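You operate a simulated robot arm through the tools that you are given. There is no shell and no other tool. Be economical: measure what you need, move in short steps, check, and stop when the job is done.

Carry out the task below with a simulated robot arm. There is one attempt and no reset: what you move stays moved.

TASK
Press the bush flush into the yellow block and tray it.
Fine: on the turntable, which ends at 1; purple tray.
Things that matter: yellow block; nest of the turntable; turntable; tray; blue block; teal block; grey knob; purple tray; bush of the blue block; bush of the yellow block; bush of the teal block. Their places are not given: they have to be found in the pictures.

It is judged by the outcome, as a careful person would: the job done as asked, and still so three seconds after it is handed in. It fails if anything else is knocked over, pushed out of place, dropped, spilled or broken.

THE ROBOT
A 6-joint arm with a two-finger parallel gripper, fixed in place. Base frame: the origin is at the foot of the arm, x ahead of it, y to its left, z up; the work surface is at about z = 0. Lengths are in cm, angles in rad, forces in N, time in s.
With the tool pointing down near the work surface it reaches from about 14 to 58 cm from the base axis. Its first joint turns from -1.152 to 1.152 rad. Payload 2.1 kg.
Tool frame: the origin (TCP) lies between the finger pads and is the grasp point; the fingertips stand 3 cm ahead of it; z points along the fingers, y is the line along which they close. The gripper opens to 9.4 cm. The fingers are 2.8 cm wide and 1 cm thick; the gripper's body (5 by 9.6 cm) begins 5.5 cm behind the TCP.
Orientation is told as [roll, pitch, yaw] about the base's x, y, z axes, in that order, counted from this pose: with the fingers straight down and closing along the base's y, the tool's x points along the base's -x, its y along +y and its z along -z.

THE INTERFACE
- The arm moves only by the tool jog_arm. Its argument "motion" is a list of rows, each a list of 3 entries, a list of its own where there are three numbers: the shift along the base's x, y, z in cm, then the turn, a rotation vector about the base's x, y, z in rad, then the finger opening in cm, from 0 to 9.4. In form: [[[x, y, z], [wx, wy, wz], gripper], ...]. A call has 1 to 12 rows; each row shifts and turns the commanded pose from where the row before left it. A row lasts 0.2 s, in which the tool goes at most 5 cm and 0.15 rad; a call with a longer step from one row to the next is refused whole, and so is a gripper value outside its range. A pose out of reach is approached as far as the arm can. The call stops where the force on the tool passes 50 N (or 10 N more than at its start, if that is more) or the arm is blocked; 0.2 s more then pass. The fingers move at their own pace (about 7.2 cm/s each) and stop on an object; they squeeze with about 25 N. The grip force told is the motor's: it shows also when the fingers shut on nothing. Time passes only in rows, and 0.2 s behind the last, so rows that do not move let the fingers close. It gives the time, the measured TCP pose, the force on the tool (base axes), the opening and the grip force at its end, in the units of the frame above (readings bear some noise).
- Cameras (640 x 400 px; columns grow to the right, rows downward): "scene" is fixed at [4.98, -37.22, 51.53]; the picture's right is [0.79, -0.62, 0.00], its down [-0.27, -0.34, -0.90] and it looks along [0.56, 0.71, -0.43] (base axes); focal length 318 px, centre (320, 200). "wrist" rides on the gripper at [-3.7, 0, -5.8] in the tool frame; the picture's right is [0.00, -1.00, 0.00], its down [0.97, 0.00, -0.24] and it looks along [0.24, 0.00, 0.97] (tool axes); focal length 218 px, centre (320, 200).
- snapshot(camera): a new picture of that camera. No time passes.
- point_at(camera, pixels): for up to 12 pixels [column, row] of the newest picture of that camera ("zoom" is the newest enlarged one), the place [x, y, z] in the base frame of the surface seen there, good to about 0.3 cm, but the place of the scene camera against the robot may be out by one fixed shift of up to 2.5 cm in any direction. No time passes.
- zoom(camera, box): a new picture of the part [left, top, right, bottom] of that camera's present view, enlarged. No time passes.
- hand_in(): hands the job in; it is judged then, once.

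Work in short steps. Measure before you move; look again where a grasp or a placing could have gone wrong, and mend it. You have 80 turns and 34 pictures in all, the two below and enlarged ones among them. Open the gripper and draw the arm clear of the work before you hand the job in, unless the task says otherwise; then end with one line.

The tools are called after ">>>" by a JSON object that holds its "name" and its "arguments". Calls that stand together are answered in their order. jog_arm: Moves the arm, as the interface text tells. Its arguments: {"type":"object","properties":{"motion":{"type":"array"}},"required":["motion"]} The other tools are called the same way: snapshot (camera) takes a picture; point_at (camera, pixels) gives the place of the surface under pixels of a picture; zoom (camera, box) takes an enlarged picture of a part of a camera's view; hand_in () hands the job in.

At the start:

```text
clock: 0.0
tool_pos: [30.27, -9.11, 37.57]
ee_rot: [0.0, 0.0, 0.0]
wrist_force: [0.2, -0.4, 0.4]
gripper_width: 9.43
grip_force: 0.0
```

scene: 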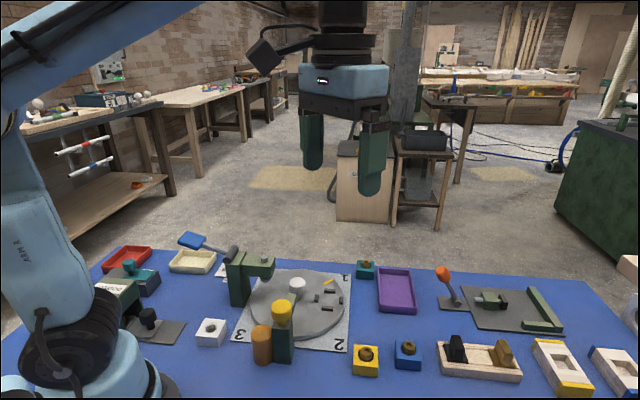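
wrist: 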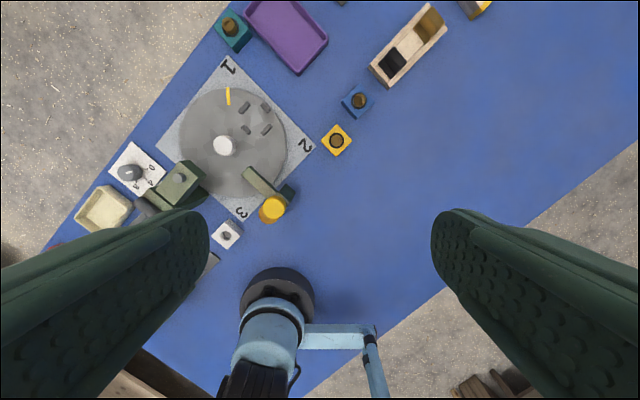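

I see the turntable with marks 1, 2, 3 around it, a press with a yellow knob near 3, and the yellow block at about wrist (336,140). I'll zoom in for detail.

>>> {"name": "zoom", "arguments": {"camera": "wrist", "box": [100, 40, 380, 260]}}

>>> {"name": "zoom", "arguments": {"camera": "scene", "box": [180, 220, 440, 390]}}

>>> {"name": "point_at", "arguments": {"camera": "wrist", "pixels": [[336, 140], [330, 156], [223, 146], [228, 96], [272, 209], [255, 180], [180, 183], [257, 118], [287, 36], [229, 66], [305, 146], [241, 213]]}}

```text
1.82 times, centred on (240, 150) of wrist
```

zoom: 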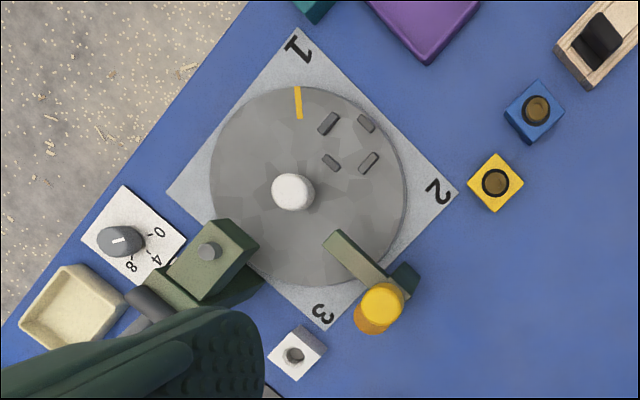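

```text
2.35 times, centred on (310, 305) of scene
```

zoom: 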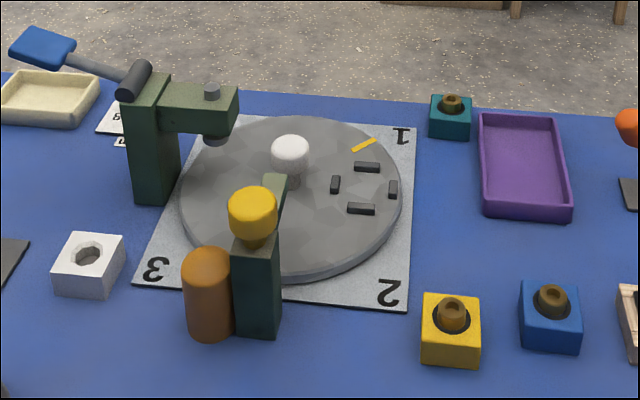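

```text
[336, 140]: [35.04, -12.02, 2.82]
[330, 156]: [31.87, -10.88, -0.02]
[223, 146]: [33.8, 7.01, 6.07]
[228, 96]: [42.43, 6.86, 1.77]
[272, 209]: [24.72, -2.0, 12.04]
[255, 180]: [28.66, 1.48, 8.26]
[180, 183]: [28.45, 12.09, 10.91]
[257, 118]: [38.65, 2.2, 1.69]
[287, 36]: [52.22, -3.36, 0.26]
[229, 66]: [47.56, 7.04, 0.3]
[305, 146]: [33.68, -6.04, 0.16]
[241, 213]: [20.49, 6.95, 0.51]
```

>>> {"name": "jog_arm", "arguments": {"motion": [[[0, 4, -3], [0, 0, 0], 9.4], [[0, 4, -3], [0, 0, 0], 9.4], [[0, 4, -3], [0, 0, 0], 9.4], [[0, 3, -3], [0, 0, 0], 9.4]]}}

>>> {"name": "snapshot", "arguments": {"camera": "wrist"}}

>>> {"name": "zoom", "arguments": {"camera": "scene", "box": [90, 220, 300, 380]}}

```text
clock: 1.0
tool_pos: [30.07, 5.8, 25.41]
ee_rot: [-0.001, -0.003, 0.0]
wrist_force: [0.9, -0.4, -0.1]
gripper_width: 9.39
grip_force: 0.0
```

```text
29 pictures are left
```

wrist: 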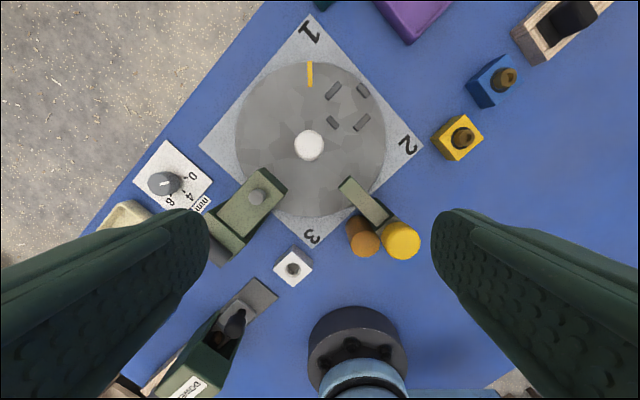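

```text
2.50 times, centred on (195, 300) of scene
```

zoom: 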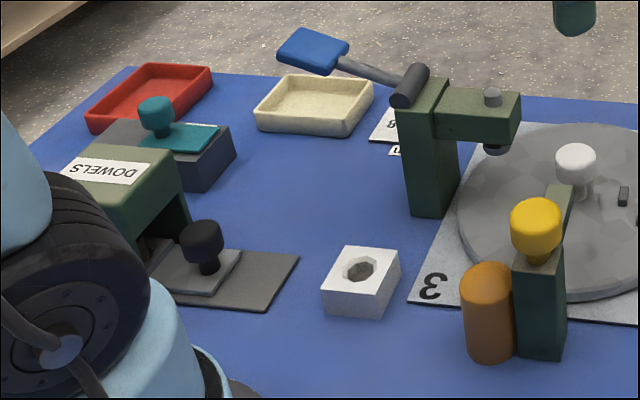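

>>> {"name": "zoom", "arguments": {"camera": "wrist", "box": [120, 120, 300, 270]}}

>>> {"name": "zoom", "arguments": {"camera": "wrist", "box": [290, 50, 530, 270]}}

>>> {"name": "point_at", "arguments": {"camera": "wrist", "pixels": [[308, 145], [258, 197], [402, 240], [360, 245], [347, 184], [385, 220], [462, 136], [165, 183], [333, 91], [363, 90], [333, 122], [362, 121]]}}

```text
2.67 times, centred on (210, 195) of wrist
```

zoom: 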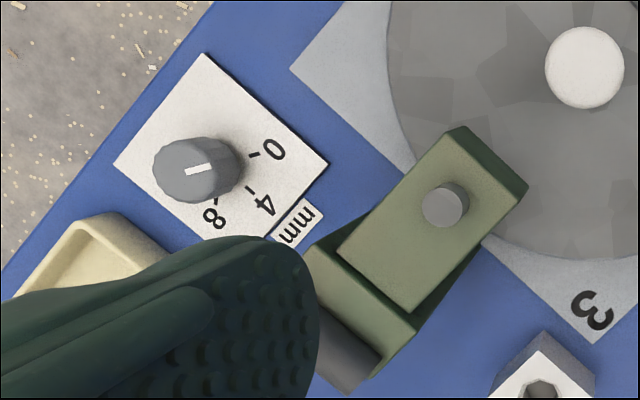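

```text
1.82 times, centred on (410, 160) of wrist
```

zoom: 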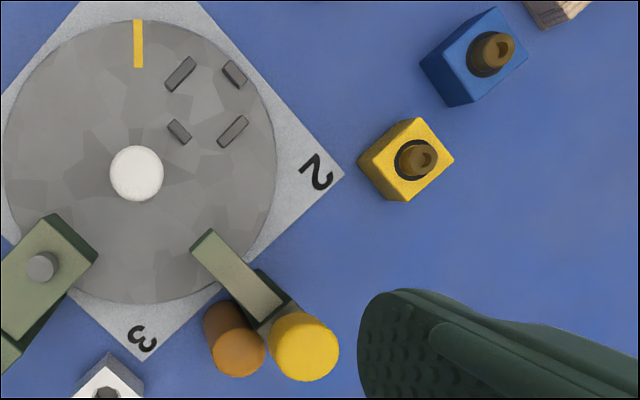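

```text
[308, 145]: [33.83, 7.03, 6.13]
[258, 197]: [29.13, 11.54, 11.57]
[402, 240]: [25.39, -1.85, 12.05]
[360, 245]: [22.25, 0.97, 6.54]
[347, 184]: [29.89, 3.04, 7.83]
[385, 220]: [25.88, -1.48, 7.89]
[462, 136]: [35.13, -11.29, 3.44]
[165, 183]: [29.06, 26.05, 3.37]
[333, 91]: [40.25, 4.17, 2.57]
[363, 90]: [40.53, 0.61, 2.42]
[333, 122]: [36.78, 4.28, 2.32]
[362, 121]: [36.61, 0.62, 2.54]
```

>>> {"name": "jog_arm", "arguments": {"motion": [[[0.5, -4, -1.5], [0, 0, -0.13], 9.4], [[0.5, -4, -1.5], [0, 0, -0.13], 9.4], [[0.5, -4, -1], [0, 0, -0.13], 9.4], [[0, -4, -1], [0, 0, -0.13], 9.4], [[0, -1, -1], [0, 0, -0.13], 9.4], [[0, 0, -1], [0, 0, -0.135], 9.4]]}}

>>> {"name": "snapshot", "arguments": {"camera": "wrist"}}

>>> {"name": "point_at", "arguments": {"camera": "scene", "pixels": [[367, 352], [205, 240], [228, 248], [190, 238], [238, 262], [265, 262], [297, 284], [365, 372]]}}

```text
clock: 2.4
tool_pos: [31.64, -11.03, 18.65]
ee_rot: [0.001, -0.001, -0.787]
wrist_force: [-0.2, 0.1, -0.1]
gripper_width: 9.42
grip_force: 0.1
```

```text
25 pictures are left
```

wrist: 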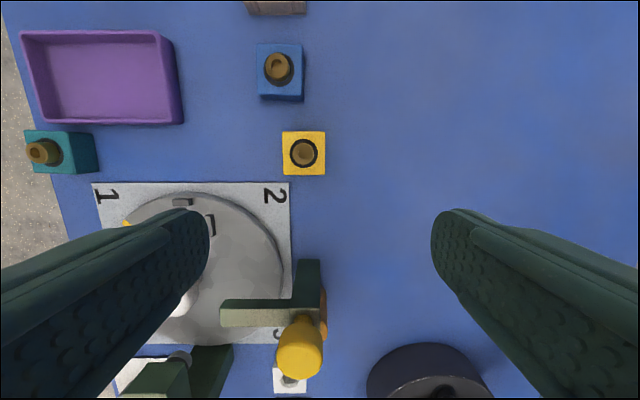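

```text
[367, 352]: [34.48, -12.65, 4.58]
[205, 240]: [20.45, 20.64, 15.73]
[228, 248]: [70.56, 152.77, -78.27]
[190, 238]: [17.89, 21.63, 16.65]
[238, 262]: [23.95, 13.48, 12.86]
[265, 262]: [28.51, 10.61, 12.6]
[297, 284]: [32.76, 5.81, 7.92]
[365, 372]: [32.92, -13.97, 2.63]
```

>>> {"name": "point_at", "arguments": {"camera": "wrist", "pixels": [[284, 134], [324, 134], [284, 172], [324, 172], [304, 152], [304, 171], [287, 152], [320, 152], [40, 153], [62, 148], [279, 68], [281, 90]]}}

>>> {"name": "zoom", "arguments": {"camera": "wrist", "box": [200, 20, 400, 200]}}

```text
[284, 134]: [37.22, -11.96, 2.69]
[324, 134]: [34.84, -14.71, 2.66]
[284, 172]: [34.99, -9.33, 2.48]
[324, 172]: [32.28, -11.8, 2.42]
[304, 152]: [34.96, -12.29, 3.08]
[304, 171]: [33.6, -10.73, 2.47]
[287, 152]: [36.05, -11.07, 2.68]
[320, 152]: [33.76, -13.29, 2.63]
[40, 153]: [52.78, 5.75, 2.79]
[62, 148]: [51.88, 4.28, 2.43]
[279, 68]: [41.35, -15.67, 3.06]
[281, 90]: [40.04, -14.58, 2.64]
```

```text
2.22 times, centred on (300, 110) of wrist
```

zoom: 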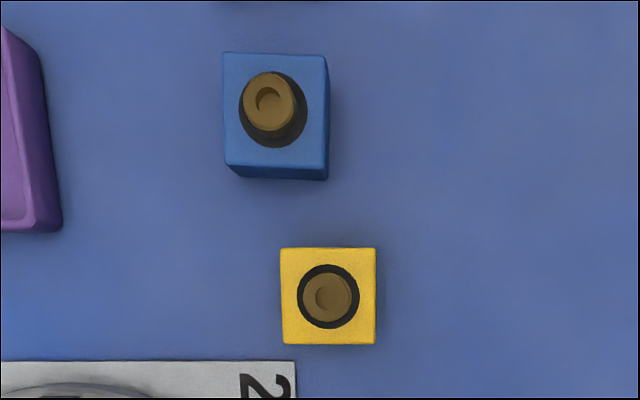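

>>> {"name": "jog_arm", "arguments": {"motion": [[[1.6, -0.46, -3], [0, 0, 0], 7], [[1.59, -0.46, -3], [0, 0, 0], 7], [[0, 0, -3], [0, 0, 0], 7], [[0, 0, -3], [0, 0, 0], 7], [[0, 0, -2.65], [0, 0, 0], 7], [[0, 0, 0], [0, 0, 0], 7]]}}

>>> {"name": "snapshot", "arguments": {"camera": "wrist"}}

```text
clock: 3.8
tool_pos: [34.84, -12.0, 3.84]
ee_rot: [0.0, -0.001, -0.784]
wrist_force: [0.2, 0.3, 0.1]
gripper_width: 7.03
grip_force: 0.1
```

```text
23 pictures are left
```

wrist: 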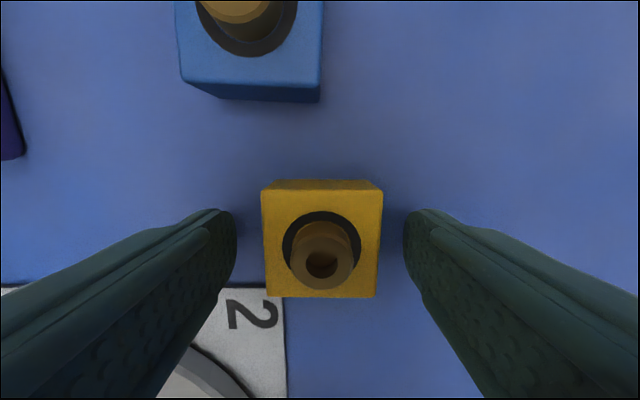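

Block sits centred between the fingers (263–383 px). I'll measure the bush's height, then close and lift slightly.

>>> {"name": "point_at", "arguments": {"camera": "wrist", "pixels": [[300, 262], [344, 262], [320, 264], [272, 205], [372, 205], [275, 290], [370, 290], [320, 282]]}}

>>> {"name": "jog_arm", "arguments": {"motion": [[[0, 0, 0], [0, 0, 0], 3], [[0, 0, 0], [0, 0, 0], 3], [[0, 0, 0], [0, 0, 0], 3], [[0, 0, 1], [0, 0, 0], 3], [[0, 0, 2], [0, 0, 0], 3]]}}

```text
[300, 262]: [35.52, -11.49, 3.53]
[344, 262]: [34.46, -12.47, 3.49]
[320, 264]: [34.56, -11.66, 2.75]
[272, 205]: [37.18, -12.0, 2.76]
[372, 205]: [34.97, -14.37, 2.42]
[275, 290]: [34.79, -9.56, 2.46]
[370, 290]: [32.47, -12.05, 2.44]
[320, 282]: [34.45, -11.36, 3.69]
```

```text
clock: 5.0
tool_pos: [34.72, -12.0, 7.06]
ee_rot: [0.0, -0.003, -0.785]
wrist_force: [-0.3, 0.8, 0.4]
gripper_width: 2.94
grip_force: 0.0
```

>>> {"name": "snapshot", "arguments": {"camera": "wrist"}}

```text
22 pictures are left
```

wrist: 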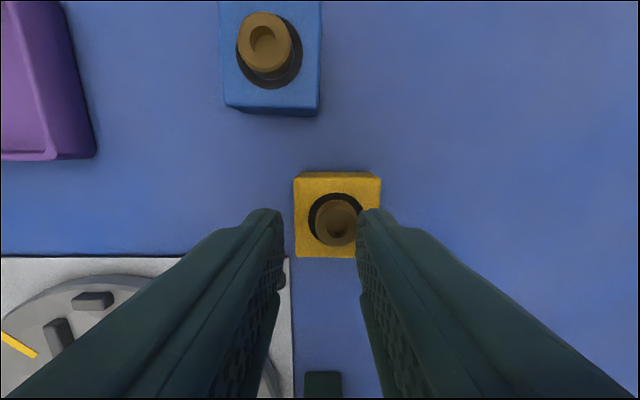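

>>> {"name": "point_at", "arguments": {"camera": "wrist", "pixels": [[298, 176], [376, 176], [298, 194], [298, 252], [350, 252], [376, 200], [270, 60], [335, 225]]}}

>>> {"name": "snapshot", "arguments": {"camera": "scene"}}

```text
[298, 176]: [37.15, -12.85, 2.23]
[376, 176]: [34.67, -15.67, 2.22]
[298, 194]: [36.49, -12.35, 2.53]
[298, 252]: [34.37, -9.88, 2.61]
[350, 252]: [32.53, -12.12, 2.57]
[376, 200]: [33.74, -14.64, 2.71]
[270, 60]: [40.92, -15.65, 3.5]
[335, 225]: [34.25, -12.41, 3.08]
```

```text
21 pictures are left
```

scene: 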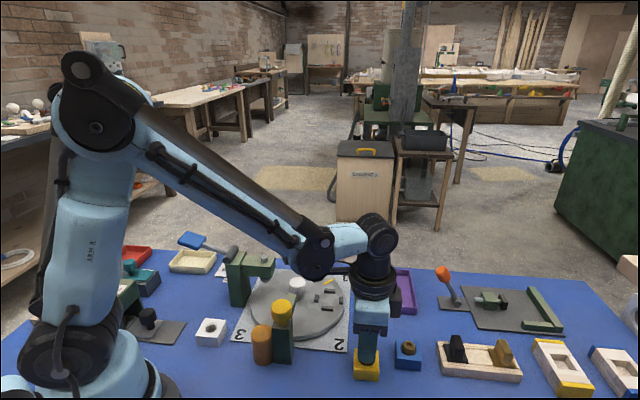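

The grip was too weak (closed only to 3) and the block slid about 0.7 cm along the closing line, its bush still in place. I'll reopen, recentre, and close fully.

>>> {"name": "jog_arm", "arguments": {"motion": [[[0, 0, 1], [0, 0, 0], 7], [[-0.45, -0.4, 0], [0, 0, 0], 7], [[0, 0, -2], [0, 0, 0], 7], [[0, 0, -2.3], [0, 0, 0], 7], [[0, 0, 0], [0, 0, 0], 0], [[0, 0, 0], [0, 0, 0], 0], [[0, 0, 0], [0, 0, 0], 0], [[0, 0, 0], [0, 0, 0], 0]]}}

>>> {"name": "snapshot", "arguments": {"camera": "wrist"}}

```text
clock: 6.8
tool_pos: [34.3, -12.31, 3.73]
ee_rot: [0.0, -0.002, -0.787]
wrist_force: [-0.3, 0.3, 0.2]
gripper_width: 4.08
grip_force: 25.3
```

```text
20 pictures are left
```

wrist: 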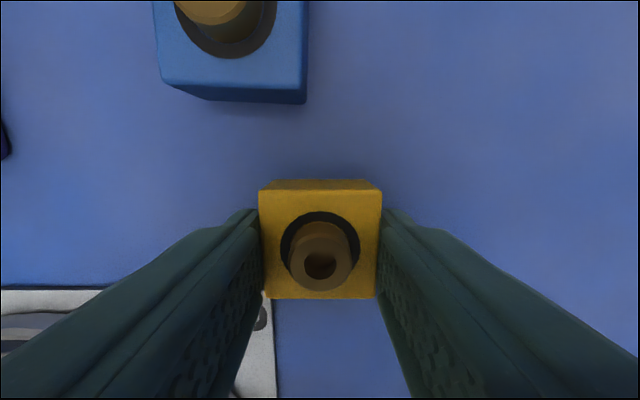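

Firm grip at 4.08. I'll lift the block and hover behind the nest so the camera gets a close view of the four nest walls.

>>> {"name": "jog_arm", "arguments": {"motion": [[[0, 0, 2], [0, 0, 0], 0], [[0, 0, 4], [0, 0, 0], 0], [[0, 1, 4], [0, 0, 0], 0], [[0, 4, 0], [0, 0, 0], 0], [[0, 4, 0], [0, 0, 0], 0], [[0, 4, 0], [0, 0, 0], 0], [[0, 4, 0], [0, 0, 0], 0], [[0, 1.5, 0], [0, 0, 0], 0], [[0, 0, 0], [0, 0, 0], 0]]}}

>>> {"name": "snapshot", "arguments": {"camera": "wrist"}}

```text
clock: 8.8
tool_pos: [34.25, 6.16, 13.72]
ee_rot: [0.0, -0.001, -0.785]
wrist_force: [0.1, 0.3, -1.3]
gripper_width: 4.08
grip_force: 25.1
```

```text
19 pictures are left
```

wrist: 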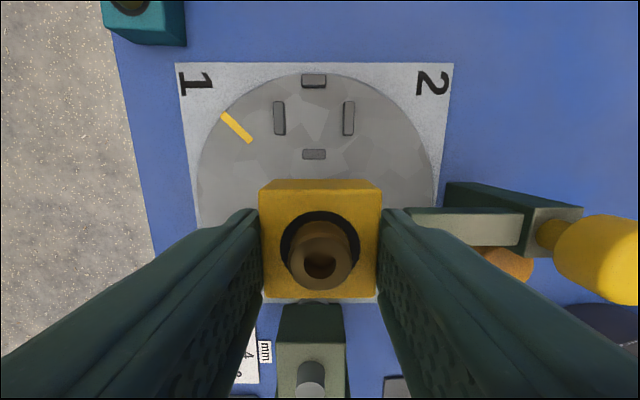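

>>> {"name": "zoom", "arguments": {"camera": "wrist", "box": [250, 60, 378, 170]}}

>>> {"name": "point_at", "arguments": {"camera": "wrist", "pixels": [[279, 104], [279, 132], [348, 104], [348, 132], [305, 154], [322, 154], [304, 77], [323, 77], [313, 120]]}}

```text
3.64 times, centred on (314, 115) of wrist
```

zoom: 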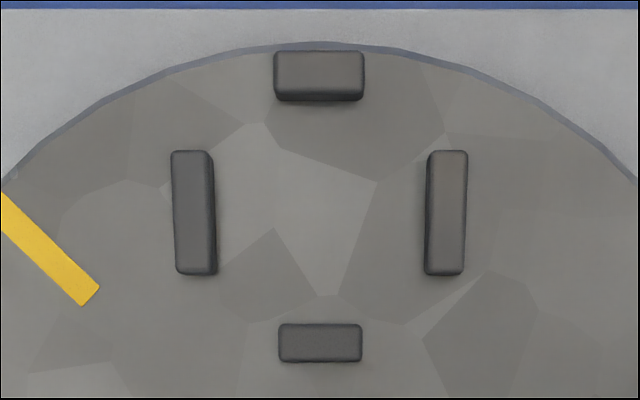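

```text
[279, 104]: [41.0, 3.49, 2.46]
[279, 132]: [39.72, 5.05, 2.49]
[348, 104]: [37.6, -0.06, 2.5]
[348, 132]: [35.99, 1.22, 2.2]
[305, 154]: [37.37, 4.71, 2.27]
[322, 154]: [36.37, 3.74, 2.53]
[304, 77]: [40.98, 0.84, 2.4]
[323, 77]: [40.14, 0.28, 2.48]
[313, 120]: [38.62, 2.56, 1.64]
```

Nest centre computes to about (38.57, 2.49), aligned with the gripper; the block sits 0.32 cm ahead of the TCP. I'll move over and descend to just above the nest walls first.

>>> {"name": "jog_arm", "arguments": {"motion": [[[2.05, -1.72, 0], [0, 0, 0], 0], [[2.05, -1.72, 0], [0, 0, 0], 0], [[0, 0, -3], [0, 0, 0], 0], [[0, 0, -3], [0, 0, 0], 0], [[0, 0, -0.9], [0, 0, 0], 0], [[0, 0, 0], [0, 0, 0], 0]]}}

>>> {"name": "snapshot", "arguments": {"camera": "wrist"}}

```text
clock: 10.2
tool_pos: [38.5, 2.65, 6.9]
ee_rot: [0.001, -0.001, -0.784]
wrist_force: [-0.3, 0.2, -0.5]
gripper_width: 4.08
grip_force: 25.1
```

```text
17 pictures are left
```

wrist: 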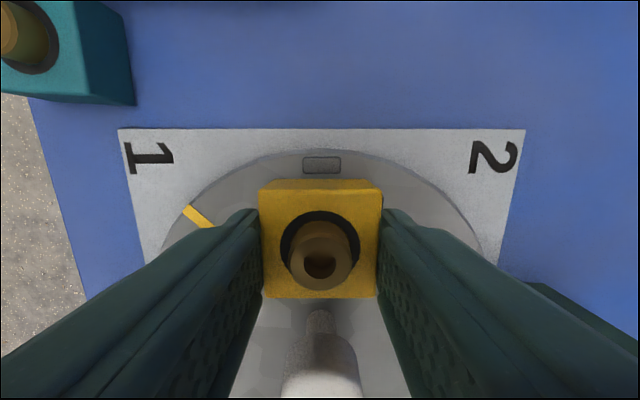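

>>> {"name": "jog_arm", "arguments": {"motion": [[[-0.08, -0.02, -0.4], [0, 0, 0], 0], [[0, 0, -0.4], [0, 0, 0], 0], [[0, 0, -0.3], [0, 0, 0], 0], [[0, 0, -0.1], [0, 0, 0], 0], [[0, 0, 0], [0, 0, 0], 0]]}}

```text
clock: 11.4
tool_pos: [38.38, 2.58, 5.7]
ee_rot: [0.002, -0.003, -0.786]
wrist_force: [-0.2, -1.2, -1.1]
gripper_width: 4.09
grip_force: 25.3
```

>>> {"name": "jog_arm", "arguments": {"motion": [[[0, 0, -0.1], [0, 0, 0], 0], [[0, 0, -0.1], [0, 0, 0], 0], [[0, 0, 0], [0, 0, 0], 0]]}}

```text
clock: 12.2
tool_pos: [38.29, 2.54, 5.49]
ee_rot: [0.001, -0.003, -0.785]
wrist_force: [-1.9, -1.9, 19.9]
gripper_width: 4.09
grip_force: 25.7
```

Contact at z 5.49 (20 N up), so the block has reached the disc. I'll release with a modest opening, rise and look.

>>> {"name": "jog_arm", "arguments": {"motion": [[[0, 0, 0.1], [0, 0, 0], 5], [[0, 0, 0], [0, 0, 0], 6], [[0, 0, 1], [0, 0, 0], 6], [[0, 0, 3], [0, 0, 0], 6], [[-1, 1, 3], [0, 0, 0], 8], [[-1, 1, 1], [0, 0, 0], 8]]}}

>>> {"name": "snapshot", "arguments": {"camera": "wrist"}}

```text
clock: 13.6
tool_pos: [36.59, 4.66, 13.68]
ee_rot: [0.001, -0.001, -0.787]
wrist_force: [-1.1, 0.1, -0.2]
gripper_width: 7.99
grip_force: 0.1
```

```text
16 pictures are left
```

wrist: 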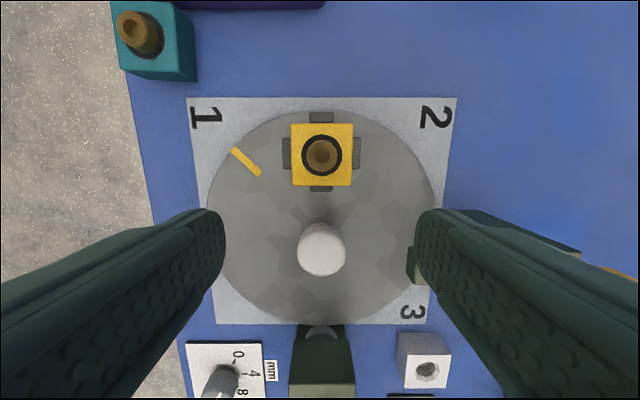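

Block is seated squarely in the nest. The press ram sits opposite, at station 3, so I'll grip the white centre knob and turn the table counter-clockwise (the clear side) by 180° in two grips.

>>> {"name": "jog_arm", "arguments": {"motion": [[[-1.4, 1.2, 0], [0, 0, 0], 5], [[-1.36, 1.17, -1], [0, 0, 0], 5], [[0, 0, -3], [0, 0, 0], 5], [[0, 0, -2.6], [0, 0, 0], 5], [[0, 0, 0], [0, 0, 0], 0], [[0, 0, 0], [0, 0, 0], 0], [[0, 0, 0], [0, 0, 0], 0]]}}

```text
clock: 15.2
tool_pos: [33.81, 7.22, 6.98]
ee_rot: [0.005, -0.002, -0.783]
wrist_force: [19.5, 17.8, -3.5]
gripper_width: 3.21
grip_force: 44.8
```

>>> {"name": "jog_arm", "arguments": {"motion": [[[0.12, 0.12, 0], [0, 0, 0], 0], [[0, 0, 0], [0, 0, 0], 0]]}}

```text
clock: 15.8
tool_pos: [33.91, 7.17, 7.05]
ee_rot: [0.0, 0.001, -0.785]
wrist_force: [5.6, 17.3, 31.5]
gripper_width: 3.22
grip_force: 45.5
```

>>> {"name": "snapshot", "arguments": {"camera": "wrist"}}

>>> {"name": "zoom", "arguments": {"camera": "scene", "box": [200, 200, 400, 380]}}

```text
15 pictures are left
```

wrist: 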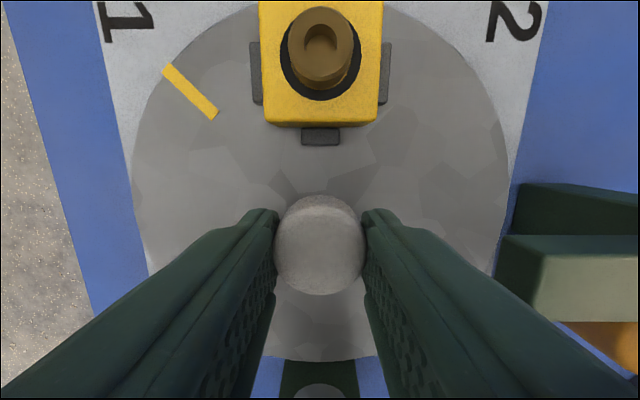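

```text
2.22 times, centred on (300, 290) of scene
```

zoom: 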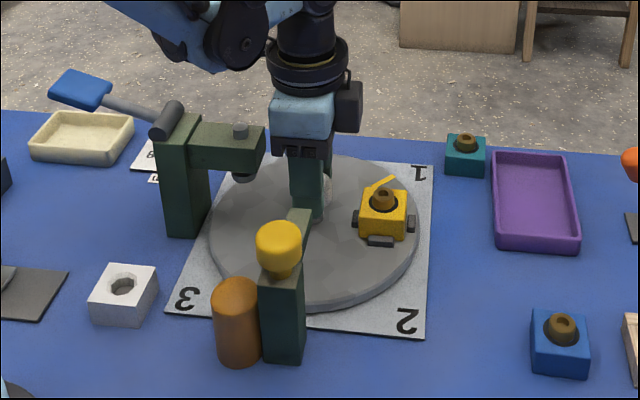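

Knob (≈3.2 cm) is held well. Trying a small turn first.

>>> {"name": "jog_arm", "arguments": {"motion": [[[0, 0, 0], [0, 0, 0.1], 0], [[0, 0, 0], [0, 0, 0.12], 0], [[0, 0, 0], [0, 0, 0.12], 0]]}}

>>> {"name": "snapshot", "arguments": {"camera": "wrist"}}

```text
clock: 16.6
tool_pos: [33.86, 7.16, 6.95]
ee_rot: [0.002, -0.003, -0.441]
wrist_force: [11.4, 9.2, 1.9]
gripper_width: 3.39
grip_force: 45.3
```

```text
13 pictures are left
```

wrist: 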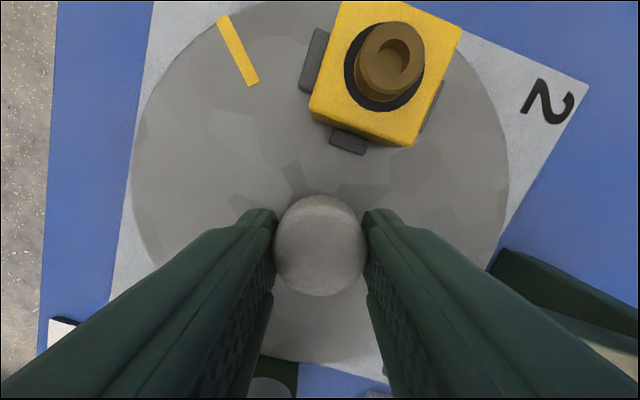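

The disc didn't follow – the fingers slipped round the knob. I'll instead push the nest's side wall with the outer face of a finger, at larger radius. First release, rise, and line up behind the wall.

>>> {"name": "jog_arm", "arguments": {"motion": [[[0, 0, 0], [0, 0, 0], 5], [[0, 0, 1], [0, 0, 0], 5], [[0, 0, 3], [0, 0, -0.11], 5], [[0, -1.5, 2], [0, 0, -0.12], 5], [[-0.1, -4, 0], [0, 0, -0.114], 5], [[-0.1, -4, 0], [0, 0, 0], 5], [[0, 0, -4], [0, 0, 0], 5], [[0, 0, -3.5], [0, 0, 0], 5], [[0, 0, -0.5], [0, 0, 0], 5], [[0, 0, 0], [0, 0, 0], 5]]}}

```text
clock: 18.8
tool_pos: [33.63, -2.36, 4.86]
ee_rot: [0.001, -0.001, -0.788]
wrist_force: [0.3, -0.4, 0.5]
gripper_width: 4.99
grip_force: 0.0
```

>>> {"name": "jog_arm", "arguments": {"motion": [[[0.2, 0.2, 0], [0, 0, 0], 5], [[0.15, 0.15, 0], [0, 0, 0.02], 5], [[0.2, 0.2, 0], [0, 0, 0.03], 5], [[0.3, 0.3, 0], [0, 0, 0.05], 5], [[0, 0, 0], [0, 0, 0], 5]]}}

>>> {"name": "snapshot", "arguments": {"camera": "wrist"}}

```text
clock: 20.0
tool_pos: [34.43, -1.81, 4.89]
ee_rot: [-0.007, -0.007, -0.691]
wrist_force: [-5.0, -25.9, 8.5]
gripper_width: 3.68
grip_force: 0.0
```

```text
12 pictures are left
```

wrist: 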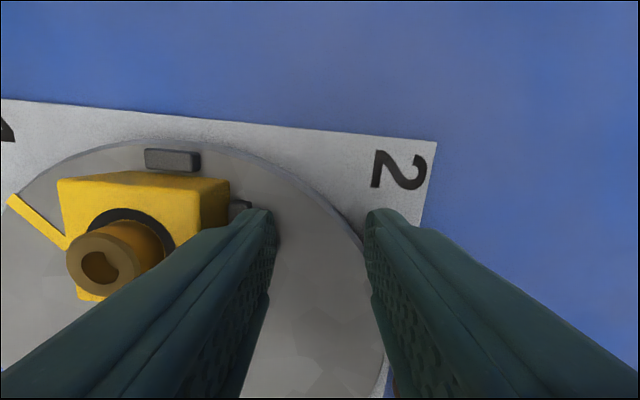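

>>> {"name": "point_at", "arguments": {"camera": "wrist", "pixels": [[12, 200], [40, 224], [60, 241], [172, 158], [240, 206], [400, 170]]}}

```text
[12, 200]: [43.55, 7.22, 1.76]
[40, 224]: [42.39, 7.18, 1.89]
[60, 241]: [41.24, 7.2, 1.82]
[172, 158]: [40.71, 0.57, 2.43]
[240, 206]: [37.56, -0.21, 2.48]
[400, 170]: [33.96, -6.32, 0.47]
```

Pushing with an open finger is limited by the gripper motor (finger was pushed in, 25 N), and the disc hasn't moved. I'll back off, close the fingers so they're rigid, and push again gently.

>>> {"name": "jog_arm", "arguments": {"motion": [[[-0.7, -0.8, 0], [0, 0, -0.05], 4], [[0, 0, 0], [0, 0, -0.05], 0], [[0, 0, 0], [0, 0, 0], 0], [[0, 0, 0], [0, 0, 0], 0], [[0.7, 0.8, 0], [0, 0, 0], 0], [[0.4, 0.4, 0], [0, 0, 0], 0], [[0.4, 0.4, 0], [0, 0, 0], 0], [[0.2, 0.2, 0], [0, 0, 0], 0], [[0, 0, 0], [0, 0, 0], 0]]}}

```text
clock: 22.0
tool_pos: [35.44, -0.46, 4.93]
ee_rot: [-0.002, -0.001, -0.79]
wrist_force: [0.2, -0.1, -0.1]
gripper_width: 0.0
grip_force: 25.2
```

>>> {"name": "jog_arm", "arguments": {"motion": [[[0.15, 0.15, 0], [0, 0, 0], 0], [[0.15, 0.15, 0], [0, 0, 0], 0], [[0.1, 0.1, 0], [0, 0, 0], 0], [[0.1, 0.1, 0], [0, 0, 0], 0], [[0.1, 0.1, 0], [0, 0, 0], 0], [[0.1, 0.1, 0], [0, 0, 0], 0], [[0.1, 0.1, 0], [0, 0, 0], 0]]}}

```text
clock: 23.4
tool_pos: [35.82, -0.21, 4.99]
ee_rot: [-0.019, -0.001, -0.793]
wrist_force: [-3.1, -4.0, 0.3]
gripper_width: 0.0
grip_force: 24.6
stopped in row 6: the force on the tool passed its limit (the readings are from after the stop); the commanded pose is now the measured one
```

Over 50 N and no motion: that direction looks like an end stop at station 1. Since 1→2→3 runs clockwise, I'll grip the knob again and try turning clockwise.

>>> {"name": "jog_arm", "arguments": {"motion": [[[-0.5, -0.5, 0], [0, 0, 0.1], 0], [[0, 0, 3.5], [0, 0, 0.12], 3], [[0, 0, 4], [0, 0, 0.12], 5], [[-0.4, 4, 0], [0, 0, 0.12], 5], [[-1.02, 3.88, 0], [0, 0, 0.12], 5], [[0, 0, -3], [0, 0, 0], 5], [[0, 0, -2.4], [0, 0, 0], 5], [[0, 0, 0], [0, 0, 0], 5], [[0, 0, 0], [0, 0, 0], 0], [[0, 0, 0], [0, 0, 0], 0], [[0, 0, 0], [0, 0, 0], 0]]}}

>>> {"name": "jog_arm", "arguments": {"motion": [[[0, 0, 0], [0, 0, -0.1], 0], [[0, 0, 0], [0, 0, -0.12], 0], [[0, 0, 0], [0, 0, -0.12], 0], [[0, 0, 0], [0, 0, 0], 0]]}}

>>> {"name": "snapshot", "arguments": {"camera": "wrist"}}

```text
clock: 25.8
tool_pos: [34.05, 7.11, 7.06]
ee_rot: [-0.022, 0.0, -0.212]
wrist_force: [-6.4, -21.5, -12.2]
gripper_width: 3.26
grip_force: 45.4
```

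```text
clock: 26.8
tool_pos: [33.85, 7.1, 7.19]
ee_rot: [-0.021, -0.001, -0.554]
wrist_force: [-6.2, -24.0, -30.8]
gripper_width: 3.24
grip_force: 45.2
```

```text
11 pictures are left
```

wrist: 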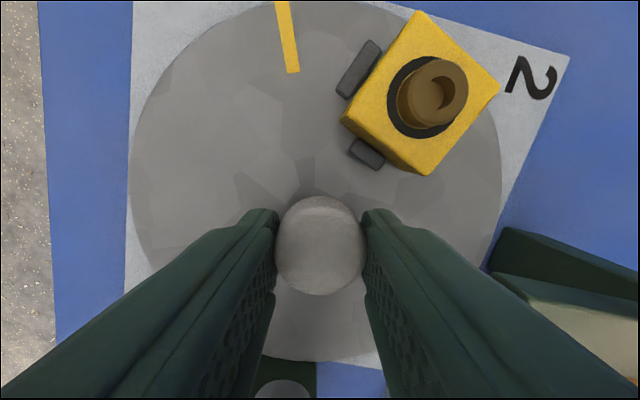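

Turning clockwise works: the nest has moved with the gripper by about 19°. Continuing clockwise, easing the small tilt and side force.

>>> {"name": "jog_arm", "arguments": {"motion": [[[0.05, -0.1, -0.1], [0.021, 0, 0], 0], [[0, 0, 0], [0, 0, -0.13], 0], [[0, 0, 0], [0, 0, -0.13], 0], [[0, 0, 0], [0, 0, -0.13], 0], [[0, 0, 0], [0, 0, -0.13], 0], [[0, 0, 0], [0, 0, -0.13], 0], [[0, 0, 0], [0, 0, -0.13], 0], [[0, 0, 0], [0, 0, -0.13], 0], [[0, 0, 0], [0, 0, -0.13], 0], [[0, 0, 0], [0, 0, -0.13], 0], [[0, 0, 0], [0, 0, 0], 0]]}}

```text
clock: 29.1
tool_pos: [33.88, 7.1, 6.96]
ee_rot: [0.002, 0.01, -1.725]
wrist_force: [-2.9, -11.0, 29.7]
gripper_width: 3.21
grip_force: 45.3
```

>>> {"name": "jog_arm", "arguments": {"motion": [[[0, 0, 0], [0, 0, -0.13], 0], [[0, 0, 0], [0, 0, -0.13], 0], [[0, 0, 0], [0, 0, -0.13], 0], [[0, 0, 0], [0, 0, -0.13], 0], [[0, 0, 0], [0, 0, 0], 0]]}}

>>> {"name": "snapshot", "arguments": {"camera": "wrist"}}

```text
clock: 30.4
tool_pos: [34.0, 7.1, 7.03]
ee_rot: [0.0, 0.013, -2.244]
wrist_force: [7.1, 0.5, 20.2]
gripper_width: 3.22
grip_force: 44.9
```

```text
10 pictures are left
```

wrist: 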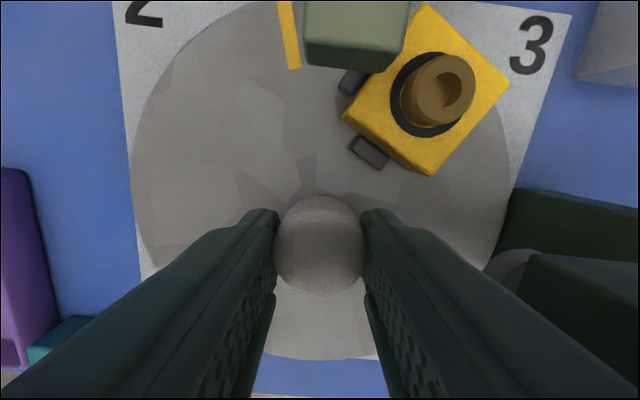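

The nest has passed under the other arm cleanly and followed without slip; about 63° remain. Continuing.

>>> {"name": "jog_arm", "arguments": {"motion": [[[0, 0, 0], [0, 0, -0.13], 0], [[0, 0, 0], [0, 0, -0.13], 0], [[0, 0, 0], [0, 0, -0.13], 0], [[0, 0, 0], [0, 0, -0.13], 0], [[0, 0, 0], [0, 0, -0.13], 0], [[0, 0, 0], [0, 0, -0.13], 0], [[0, 0, 0], [0, 0, 0], 0]]}}

```text
clock: 31.5
tool_pos: [34.03, 7.06, 7.04]
ee_rot: [-0.036, 0.018, -2.827]
wrist_force: [-0.4, 3.0, -1.7]
gripper_width: 3.26
grip_force: 44.6
stopped in row 5: the force on the tool passed its limit (the readings are from after the stop); the commanded pose is now the measured one
out of reach, approached as far as the arm can: row 5
```

Wrist limit reached (yaw ≈ −2.83). I'll open, unwind the gripper by ~1.3 rad around the knob, and regrip.

>>> {"name": "jog_arm", "arguments": {"motion": [[[0, 0, 0], [0, 0, 0], 4.6], [[-0.1, 0.04, 0], [-0.04, 0.006, 0], 4.6], [[0, 0, 0], [0, 0, 0.14], 4.6], [[0, 0, 0], [0, 0, 0.14], 4.6], [[0, 0, 0], [0, 0, 0.14], 4.6], [[0, 0, 0], [0, 0, 0.14], 4.6], [[0, 0, 0], [0, 0, 0.14], 4.6], [[0, 0, 0], [0, 0, 0.14], 4.6], [[0, 0, 0], [0, 0, 0.14], 4.6], [[0, 0, 0], [0, 0, 0.14], 4.6], [[0, 0, 0], [0, 0, 0.14], 4.6]]}}

>>> {"name": "jog_arm", "arguments": {"motion": [[[0, 0, 0], [0, 0, 0], 0], [[0, 0, 0], [0, 0, 0], 0], [[0, 0, 0], [0, 0, 0], 0], [[0, 0, 0], [0, 0, -0.1], 0], [[0, 0, 0], [0, 0, -0.12], 0], [[0, 0, 0], [0, 0, -0.12], 0], [[0, 0, 0], [0, 0, -0.1], 0], [[0, 0, 0], [0, 0, 0], 0]]}}

>>> {"name": "snapshot", "arguments": {"camera": "wrist"}}

```text
clock: 33.9
tool_pos: [34.03, 6.51, 7.02]
ee_rot: [-0.001, -0.001, -1.565]
wrist_force: [0.0, 0.6, -0.3]
gripper_width: 4.59
grip_force: 0.1
out of reach, approached as far as the arm can: row 2
```

```text
clock: 35.7
tool_pos: [33.78, 6.58, 6.96]
ee_rot: [-0.01, -0.003, -2.009]
wrist_force: [-40.0, 11.3, -17.6]
gripper_width: 3.22
grip_force: 44.8
```

```text
9 pictures are left
```

wrist: 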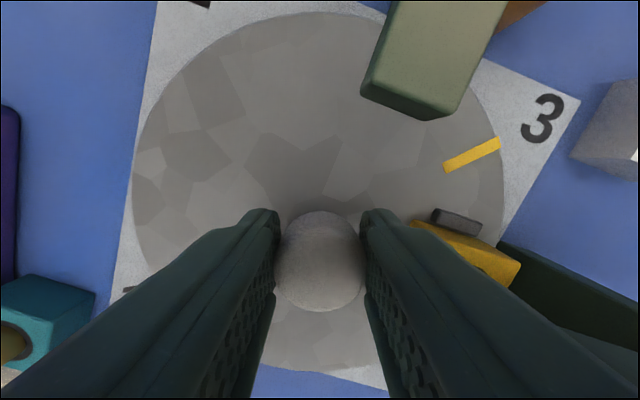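

>>> {"name": "point_at", "arguments": {"camera": "wrist", "pixels": [[446, 166], [472, 154], [497, 143], [455, 222], [500, 258], [320, 255]]}}

```text
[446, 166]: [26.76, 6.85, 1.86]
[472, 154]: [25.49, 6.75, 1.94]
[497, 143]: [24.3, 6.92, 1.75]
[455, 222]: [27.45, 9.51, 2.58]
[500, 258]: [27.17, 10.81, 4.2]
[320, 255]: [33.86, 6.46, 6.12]
```

Marker is within ~1.5° of station 3. A final small turn, then I release and rise to inspect the press.

>>> {"name": "jog_arm", "arguments": {"motion": [[[-0.2, 0.15, 0], [0, 0, -0.02], 0], [[0, 0, 0], [0, 0, -0.02], 0], [[0, 0, 0], [0, 0, 0], 0]]}}

>>> {"name": "jog_arm", "arguments": {"motion": [[[0, 0, 0], [0, 0, 0], 4.6], [[0, 0, 0], [0, 0, 0], 5], [[0, 0, 3], [0, 0, 0.14], 5], [[0, 0, 4], [0, 0, 0.14], 5], [[0, 0, 5], [0, 0, 0.14], 6], [[-1, 0, 4], [0, 0, 0.14], 9.4], [[-2, 0, 2], [0, 0, 0.14], 9.4], [[-2, 0, 0], [0, 0, 0.14], 9.4], [[-2, 0, 0], [0, 0, 0.14], 9.4], [[-2, 0, 0], [0, 0, 0.14], 9.4]]}}

>>> {"name": "snapshot", "arguments": {"camera": "wrist"}}

```text
clock: 36.5
tool_pos: [33.66, 6.61, 6.92]
ee_rot: [-0.003, -0.007, -2.048]
wrist_force: [-21.6, 2.3, 3.6]
gripper_width: 3.21
grip_force: 44.8
```

```text
clock: 38.7
tool_pos: [24.82, 6.66, 24.82]
ee_rot: [0.0, 0.0, -0.926]
wrist_force: [0.2, -0.4, 0.4]
gripper_width: 9.39
grip_force: 0.0
```

```text
8 pictures are left
```

wrist: 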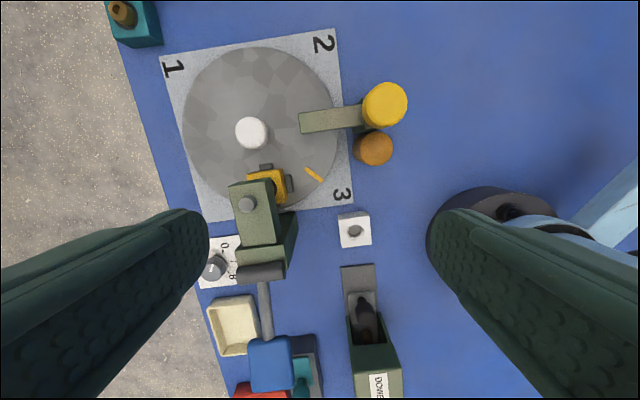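

The nest is under the ram. The lever runs from the pivot (262,271) to the blue paddle (270,362); measuring it.

>>> {"name": "point_at", "arguments": {"camera": "wrist", "pixels": [[262, 271], [264, 300], [267, 325], [270, 345], [270, 365], [270, 385], [252, 365], [290, 365], [246, 204], [313, 173], [258, 230], [274, 178]]}}

```text
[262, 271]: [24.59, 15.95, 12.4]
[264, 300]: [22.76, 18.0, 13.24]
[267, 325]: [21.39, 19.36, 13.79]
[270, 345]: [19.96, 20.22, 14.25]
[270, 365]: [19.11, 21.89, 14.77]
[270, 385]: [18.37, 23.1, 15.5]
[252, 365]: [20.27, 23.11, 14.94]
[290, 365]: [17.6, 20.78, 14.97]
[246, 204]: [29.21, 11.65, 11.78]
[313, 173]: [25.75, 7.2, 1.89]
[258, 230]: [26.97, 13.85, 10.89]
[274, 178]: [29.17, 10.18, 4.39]
```

Marker reads station 3. I'll move above the paddle centre (19.1, 21.9, 14.8) with closed fingers and lower to near contact.

>>> {"name": "jog_arm", "arguments": {"motion": [[[-1.4, 3.8, 0], [0, 0, 0.07], 5], [[-1.4, 3.8, 0], [0, 0, 0.07], 0], [[-1.4, 3.8, 0], [0, 0, 0], 0], [[-1.5, 3.8, 0], [0, 0, 0], 0], [[0, 0, -3], [0, 0, 0], 0], [[0, 0, -3], [0, 0, 0], 0], [[0, 0, 0], [0, 0, 0], 0]]}}

>>> {"name": "jog_arm", "arguments": {"motion": [[[0, 0, -0.7], [0, 0, 0], 0], [[0, 0, -0.5], [0, 0, 0], 0], [[0, 0, -0.5], [0, 0, 0], 0], [[0, 0, -0.5], [0, 0, 0], 0], [[0, 0, -0.5], [0, 0, 0], 0], [[0, 0, 0], [0, 0, 0], 0]]}}

```text
clock: 40.3
tool_pos: [19.06, 21.71, 19.0]
ee_rot: [-0.001, -0.002, -0.789]
wrist_force: [-0.2, 0.2, 0.2]
gripper_width: 0.0
grip_force: 25.5
```

```text
clock: 41.7
tool_pos: [19.21, 21.83, 16.31]
ee_rot: [-0.001, -0.003, -0.789]
wrist_force: [0.5, 0.0, 0.8]
gripper_width: 0.0
grip_force: 25.3
```

>>> {"name": "jog_arm", "arguments": {"motion": [[[0, 0, -0.5], [0, 0, 0], 0], [[0, 0, -0.5], [0, 0, 0], 0], [[0, 0, -0.5], [0, 0, 0], 0], [[0, 0, -0.5], [0, 0, 0], 0], [[0, 0, 0], [0, 0, 0], 0]]}}

>>> {"name": "zoom", "arguments": {"camera": "scene", "box": [120, 190, 340, 350]}}

```text
clock: 42.9
tool_pos: [19.2, 21.78, 14.24]
ee_rot: [-0.001, -0.002, -0.79]
wrist_force: [0.6, -0.3, 3.6]
gripper_width: 0.0
grip_force: 25.2
```

```text
2.50 times, centred on (230, 270) of scene
```

zoom: 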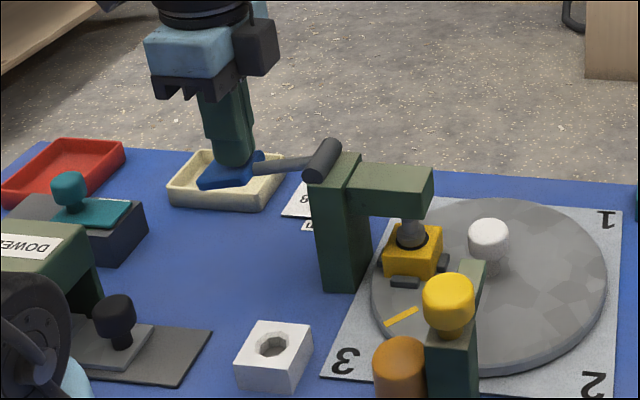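

The lever is working and the ram is coming down on the bush. Continuing down until it resists.

>>> {"name": "jog_arm", "arguments": {"motion": [[[0, 0, -0.4], [0, 0, 0], 0], [[0, 0, -0.4], [0, 0, 0], 0], [[0, 0, -0.4], [0, 0, 0], 0], [[0, 0, -0.4], [0, 0, 0], 0], [[0, 0, -0.4], [0, 0, 0], 0], [[0, 0, -0.4], [0, 0, 0], 0], [[0, 0, 0], [0, 0, 0], 0]]}}

```text
clock: 43.5
tool_pos: [19.08, 21.69, 13.82]
ee_rot: [-0.004, -0.003, -0.789]
wrist_force: [-4.5, -0.9, 33.8]
gripper_width: 0.0
grip_force: 25.6
stopped in row 2: the force on the tool passed its limit (the readings are from after the stop); the commanded pose is now the measured one
```

>>> {"name": "jog_arm", "arguments": {"motion": [[[0, 0, -0.1], [0, 0, 0], 0], [[0, 0, -0.1], [0, 0, 0], 0], [[0, 0, -0.1], [0, 0, 0], 0], [[0, 0, -0.1], [0, 0, 0], 0], [[0, 0, -0.1], [0, 0, 0], 0], [[0, 0, -0.1], [0, 0, 0], 0], [[0, 0, -0.1], [0, 0, 0], 0], [[0, 0, 0], [0, 0, 0], 0]]}}

```text
clock: 43.9
tool_pos: [19.13, 21.72, 13.79]
ee_rot: [-0.007, -0.003, -0.789]
wrist_force: [-5.7, -1.3, 32.5]
gripper_width: 0.01
grip_force: 24.8
stopped in row 1: the force on the tool passed its limit (the readings are from after the stop); the commanded pose is now the measured one
```

>>> {"name": "zoom", "arguments": {"camera": "scene", "box": [225, 235, 315, 305]}}

```text
5.71 times, centred on (270, 270) of scene
```

zoom: 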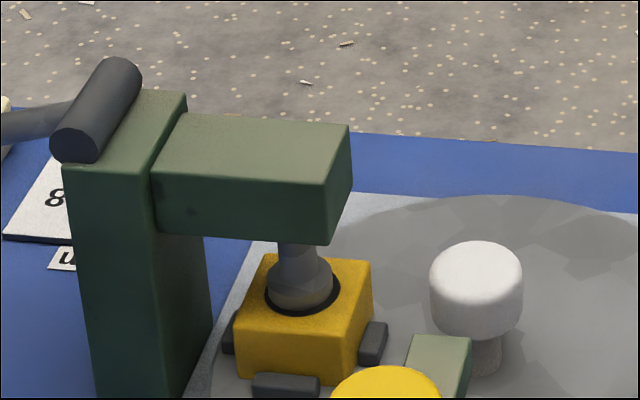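

The ram looks to have reached the block's top face. I'll let the lever rise slowly, then check the bush.

>>> {"name": "jog_arm", "arguments": {"motion": [[[0, 0, 0.5], [0.006, 0, 0], 0], [[0, 0, 0.7], [0, 0, 0], 0], [[0, 0, 0.8], [0, 0, 0], 0], [[0, 0, 0.8], [0, 0, 0], 0], [[0, 0, 0.8], [0, 0, 0], 0], [[0, 0, 0.8], [0, 0, 0], 0], [[0, 0, 1], [0, 0, 0], 0], [[0, 0, 2], [0, 0, 0], 0], [[0, 0, 2], [0, 0, 0], 0]]}}

>>> {"name": "zoom", "arguments": {"camera": "scene", "box": [225, 235, 315, 305]}}

```text
clock: 45.9
tool_pos: [19.09, 21.66, 23.18]
ee_rot: [-0.002, 0.0, -0.789]
wrist_force: [-0.4, 0.5, -0.3]
gripper_width: 0.0
grip_force: 25.0
```

```text
5.71 times, centred on (270, 270) of scene
```

zoom: 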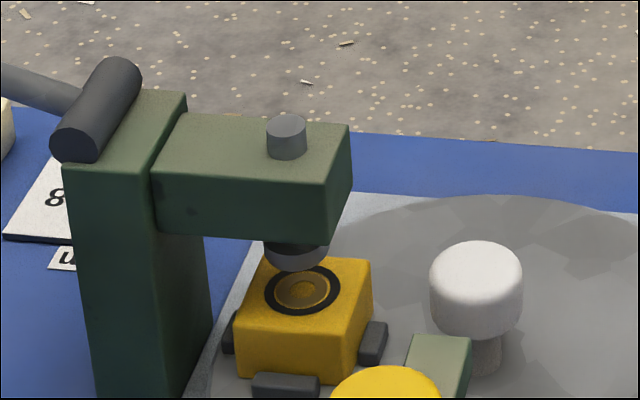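

The bush looks flush. Quick height check against the block top, and then back to the knob.

>>> {"name": "point_at", "arguments": {"camera": "zoom", "pixels": [[302, 291], [318, 285], [285, 300], [255, 275], [360, 275], [340, 320], [250, 318]]}}

>>> {"name": "jog_arm", "arguments": {"motion": [[[2.5, -3.7, 0], [0, 0, 0], 3], [[2.5, -3.7, 0], [0, 0, -0.14], 5], [[2.5, -3.6, 0], [0, 0, -0.14], 5], [[2.5, -3.6, 0], [0, 0, -0.14], 5], [[2.5, 0, 0], [0, 0, -0.14], 5], [[2.25, 0, 0], [0, 0, -0.14], 5], [[0, 0, 0], [0, 0, -0.14], 5], [[0, 0, 0], [0, 0, -0.14], 5], [[0, 0, 0], [0, 0, -0.14], 5], [[0, 0, 0], [0, 0, -0.14], 5], [[0, 0, -3], [0, 0, -0.14], 5]]}}

```text
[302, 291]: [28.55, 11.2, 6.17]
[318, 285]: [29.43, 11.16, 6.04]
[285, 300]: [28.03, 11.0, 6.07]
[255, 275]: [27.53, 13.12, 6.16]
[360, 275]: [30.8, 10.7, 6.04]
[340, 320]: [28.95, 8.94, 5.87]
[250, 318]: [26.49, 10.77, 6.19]
```

```text
clock: 48.3
tool_pos: [33.88, 7.07, 20.14]
ee_rot: [-0.002, 0.0, -2.19]
wrist_force: [-0.2, 0.4, -0.6]
gripper_width: 5.01
grip_force: 0.0
```

Bush and block top are level within noise (≈6.1). Now grip the knob and turn counter-clockwise back to station 1.

>>> {"name": "jog_arm", "arguments": {"motion": [[[0, 0, -4], [0, 0, 0], 5], [[0, 0, -4], [0, 0, 0], 5], [[0, 0, -3], [0, 0, 0], 5], [[0, 0, -2.1], [0, 0, 0], 5], [[0, 0, 0], [0, 0, 0], 0], [[0, 0, 0], [0, 0, 0], 0], [[0, 0, 0], [0, 0, 0], 0]]}}

>>> {"name": "jog_arm", "arguments": {"motion": [[[0, 0, 0], [0, 0, 0.1], 0], [[0, 0, 0], [0, 0, 0.13], 0], [[0, 0, 0], [0, 0, 0.13], 0], [[0, 0, 0], [0, 0, 0.13], 0], [[0, 0, 0], [0, 0, 0.13], 0], [[0, 0, 0], [0, 0, 0.13], 0], [[0, 0, 0], [0, 0, 0.13], 0], [[0, 0, 0], [0, 0, 0.13], 0], [[0, 0, 0], [0, 0, 0.13], 0], [[0, 0, 0], [0, 0, 0.13], 0], [[0, 0, 0], [0, 0, 0.13], 0], [[0, 0, 0], [0, 0, 0.1], 0]]}}

```text
clock: 49.9
tool_pos: [33.92, 7.14, 7.03]
ee_rot: [-0.005, -0.002, -2.187]
wrist_force: [-9.3, 8.4, -11.7]
gripper_width: 3.32
grip_force: 45.3
```

```text
clock: 52.5
tool_pos: [33.91, 7.2, 7.05]
ee_rot: [-0.004, 0.0, -0.686]
wrist_force: [-5.9, 0.1, 7.3]
gripper_width: 3.27
grip_force: 44.9
```

Turned 1.5 rad cleanly; another ~1.6 rad, ending gently at the stop.

>>> {"name": "jog_arm", "arguments": {"motion": [[[0, 0, 0], [0, 0, 0.13], 0], [[0, 0, 0], [0, 0, 0.13], 0], [[0, 0, 0], [0, 0, 0.13], 0], [[0, 0, 0], [0, 0, 0.13], 0], [[0, 0, 0], [0, 0, 0.13], 0], [[0, 0, 0], [0, 0, 0.13], 0], [[0, 0, 0], [0, 0, 0.13], 0], [[0, 0, 0], [0, 0, 0.13], 0], [[0, 0, 0], [0, 0, 0.13], 0], [[0, 0, 0], [0, 0, 0.13], 0], [[0, 0, 0], [0, 0, 0.13], 0], [[0, 0, 0], [0, 0, 0.13], 0]]}}

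>>> {"name": "jog_arm", "arguments": {"motion": [[[0, 0, 0], [0, 0, 0.08], 0], [[0, 0, 0], [0, 0, 0], 0]]}}

>>> {"name": "snapshot", "arguments": {"camera": "wrist"}}

```text
clock: 55.1
tool_pos: [33.95, 7.1, 7.15]
ee_rot: [-0.005, 0.0, 0.875]
wrist_force: [15.5, -15.6, -16.5]
gripper_width: 3.21
grip_force: 45.0
```

```text
clock: 55.7
tool_pos: [33.85, 7.11, 7.03]
ee_rot: [-0.004, 0.001, 0.951]
wrist_force: [17.4, -7.6, 7.6]
gripper_width: 3.18
grip_force: 45.1
```

```text
4 pictures are left
```

wrist: 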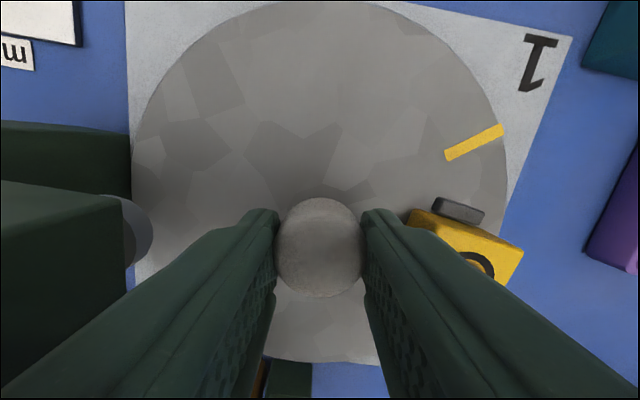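

>>> {"name": "point_at", "arguments": {"camera": "wrist", "pixels": [[449, 155], [474, 142], [500, 129], [460, 212], [500, 255]]}}

```text
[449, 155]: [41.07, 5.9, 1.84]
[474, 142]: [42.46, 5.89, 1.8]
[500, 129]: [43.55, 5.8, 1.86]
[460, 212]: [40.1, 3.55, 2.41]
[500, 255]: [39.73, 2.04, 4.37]
```

The marker is about 7° short of 1 (y 5.9 vs 7.0). I'll turn 0.14 rad more (the stop will hold it).

>>> {"name": "jog_arm", "arguments": {"motion": [[[0, 0, 0], [0, 0, 0.07], 0], [[0, 0, 0], [0, 0, 0.06], 0], [[0, 0, 0], [0, 0, 0.03], 0], [[0, 0, 0], [0, 0, 0], 0]]}}

>>> {"name": "jog_arm", "arguments": {"motion": [[[0, 0, 0], [0, 0, 0], 4.6], [[0, 0, 0], [0, 0, 0], 5], [[0, 0, 3], [0, 0, -0.14], 5], [[0, 0, 4], [0, 0, -0.14], 5], [[1.2, -1.2, 2], [0, 0, -0.14], 5], [[0, 0, 0], [0, 0, -0.14], 6], [[0, 0, 0], [0, 0, -0.14], 7], [[0, 0, 0], [0, 0, -0.14], 7], [[0, 0, 0], [0, 0, -0.14], 7], [[0, 0, 0], [0, 0, -0.14], 7], [[0, 0, 0], [0, 0, -0.14], 7], [[0, 0, 0], [0, 0, -0.14], 7]]}}

>>> {"name": "jog_arm", "arguments": {"motion": [[[0.5, -0.5, -1.5], [0, 0, -0.14], 7.5], [[0, 0, 0], [0, 0, -0.14], 7.5], [[0, 0, 0], [0, 0, -0.14], 7.5], [[0, 0, 0], [0, 0, -0.07], 7.5]]}}

>>> {"name": "snapshot", "arguments": {"camera": "wrist"}}

```text
clock: 56.7
tool_pos: [33.91, 7.07, 7.0]
ee_rot: [-0.001, 0.004, 1.112]
wrist_force: [8.1, -13.9, 28.8]
gripper_width: 3.21
grip_force: 45.2
```

```text
clock: 59.3
tool_pos: [35.26, 5.9, 15.95]
ee_rot: [0.0, 0.0, -0.289]
wrist_force: [-0.2, 0.8, 0.0]
gripper_width: 6.98
grip_force: 0.2
```

```text
clock: 60.3
tool_pos: [35.73, 5.43, 14.46]
ee_rot: [-0.001, -0.001, -0.78]
wrist_force: [0.9, 0.1, 0.3]
gripper_width: 7.53
grip_force: 0.1
```

```text
3 pictures are left
```

wrist: 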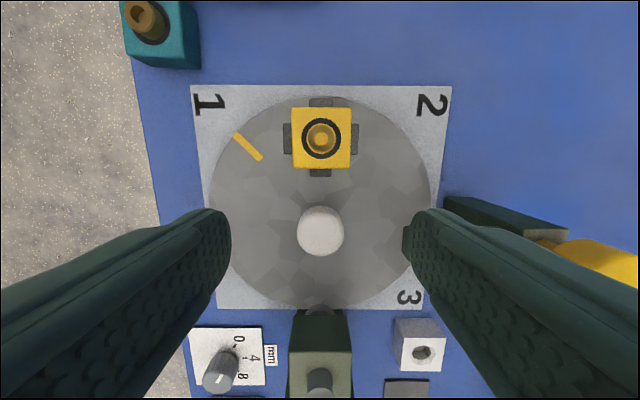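

>>> {"name": "point_at", "arguments": {"camera": "wrist", "pixels": [[238, 137], [249, 147], [259, 157], [294, 110], [349, 110], [294, 165], [349, 165], [321, 137], [332, 135], [300, 137], [342, 150]]}}

```text
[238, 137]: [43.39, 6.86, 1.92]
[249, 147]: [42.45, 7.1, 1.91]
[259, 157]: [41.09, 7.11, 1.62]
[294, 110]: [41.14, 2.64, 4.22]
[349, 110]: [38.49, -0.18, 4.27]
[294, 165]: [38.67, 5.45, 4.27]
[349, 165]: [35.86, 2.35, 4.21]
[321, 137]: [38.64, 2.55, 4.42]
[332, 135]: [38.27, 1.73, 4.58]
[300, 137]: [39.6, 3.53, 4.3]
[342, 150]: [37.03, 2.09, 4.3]
```

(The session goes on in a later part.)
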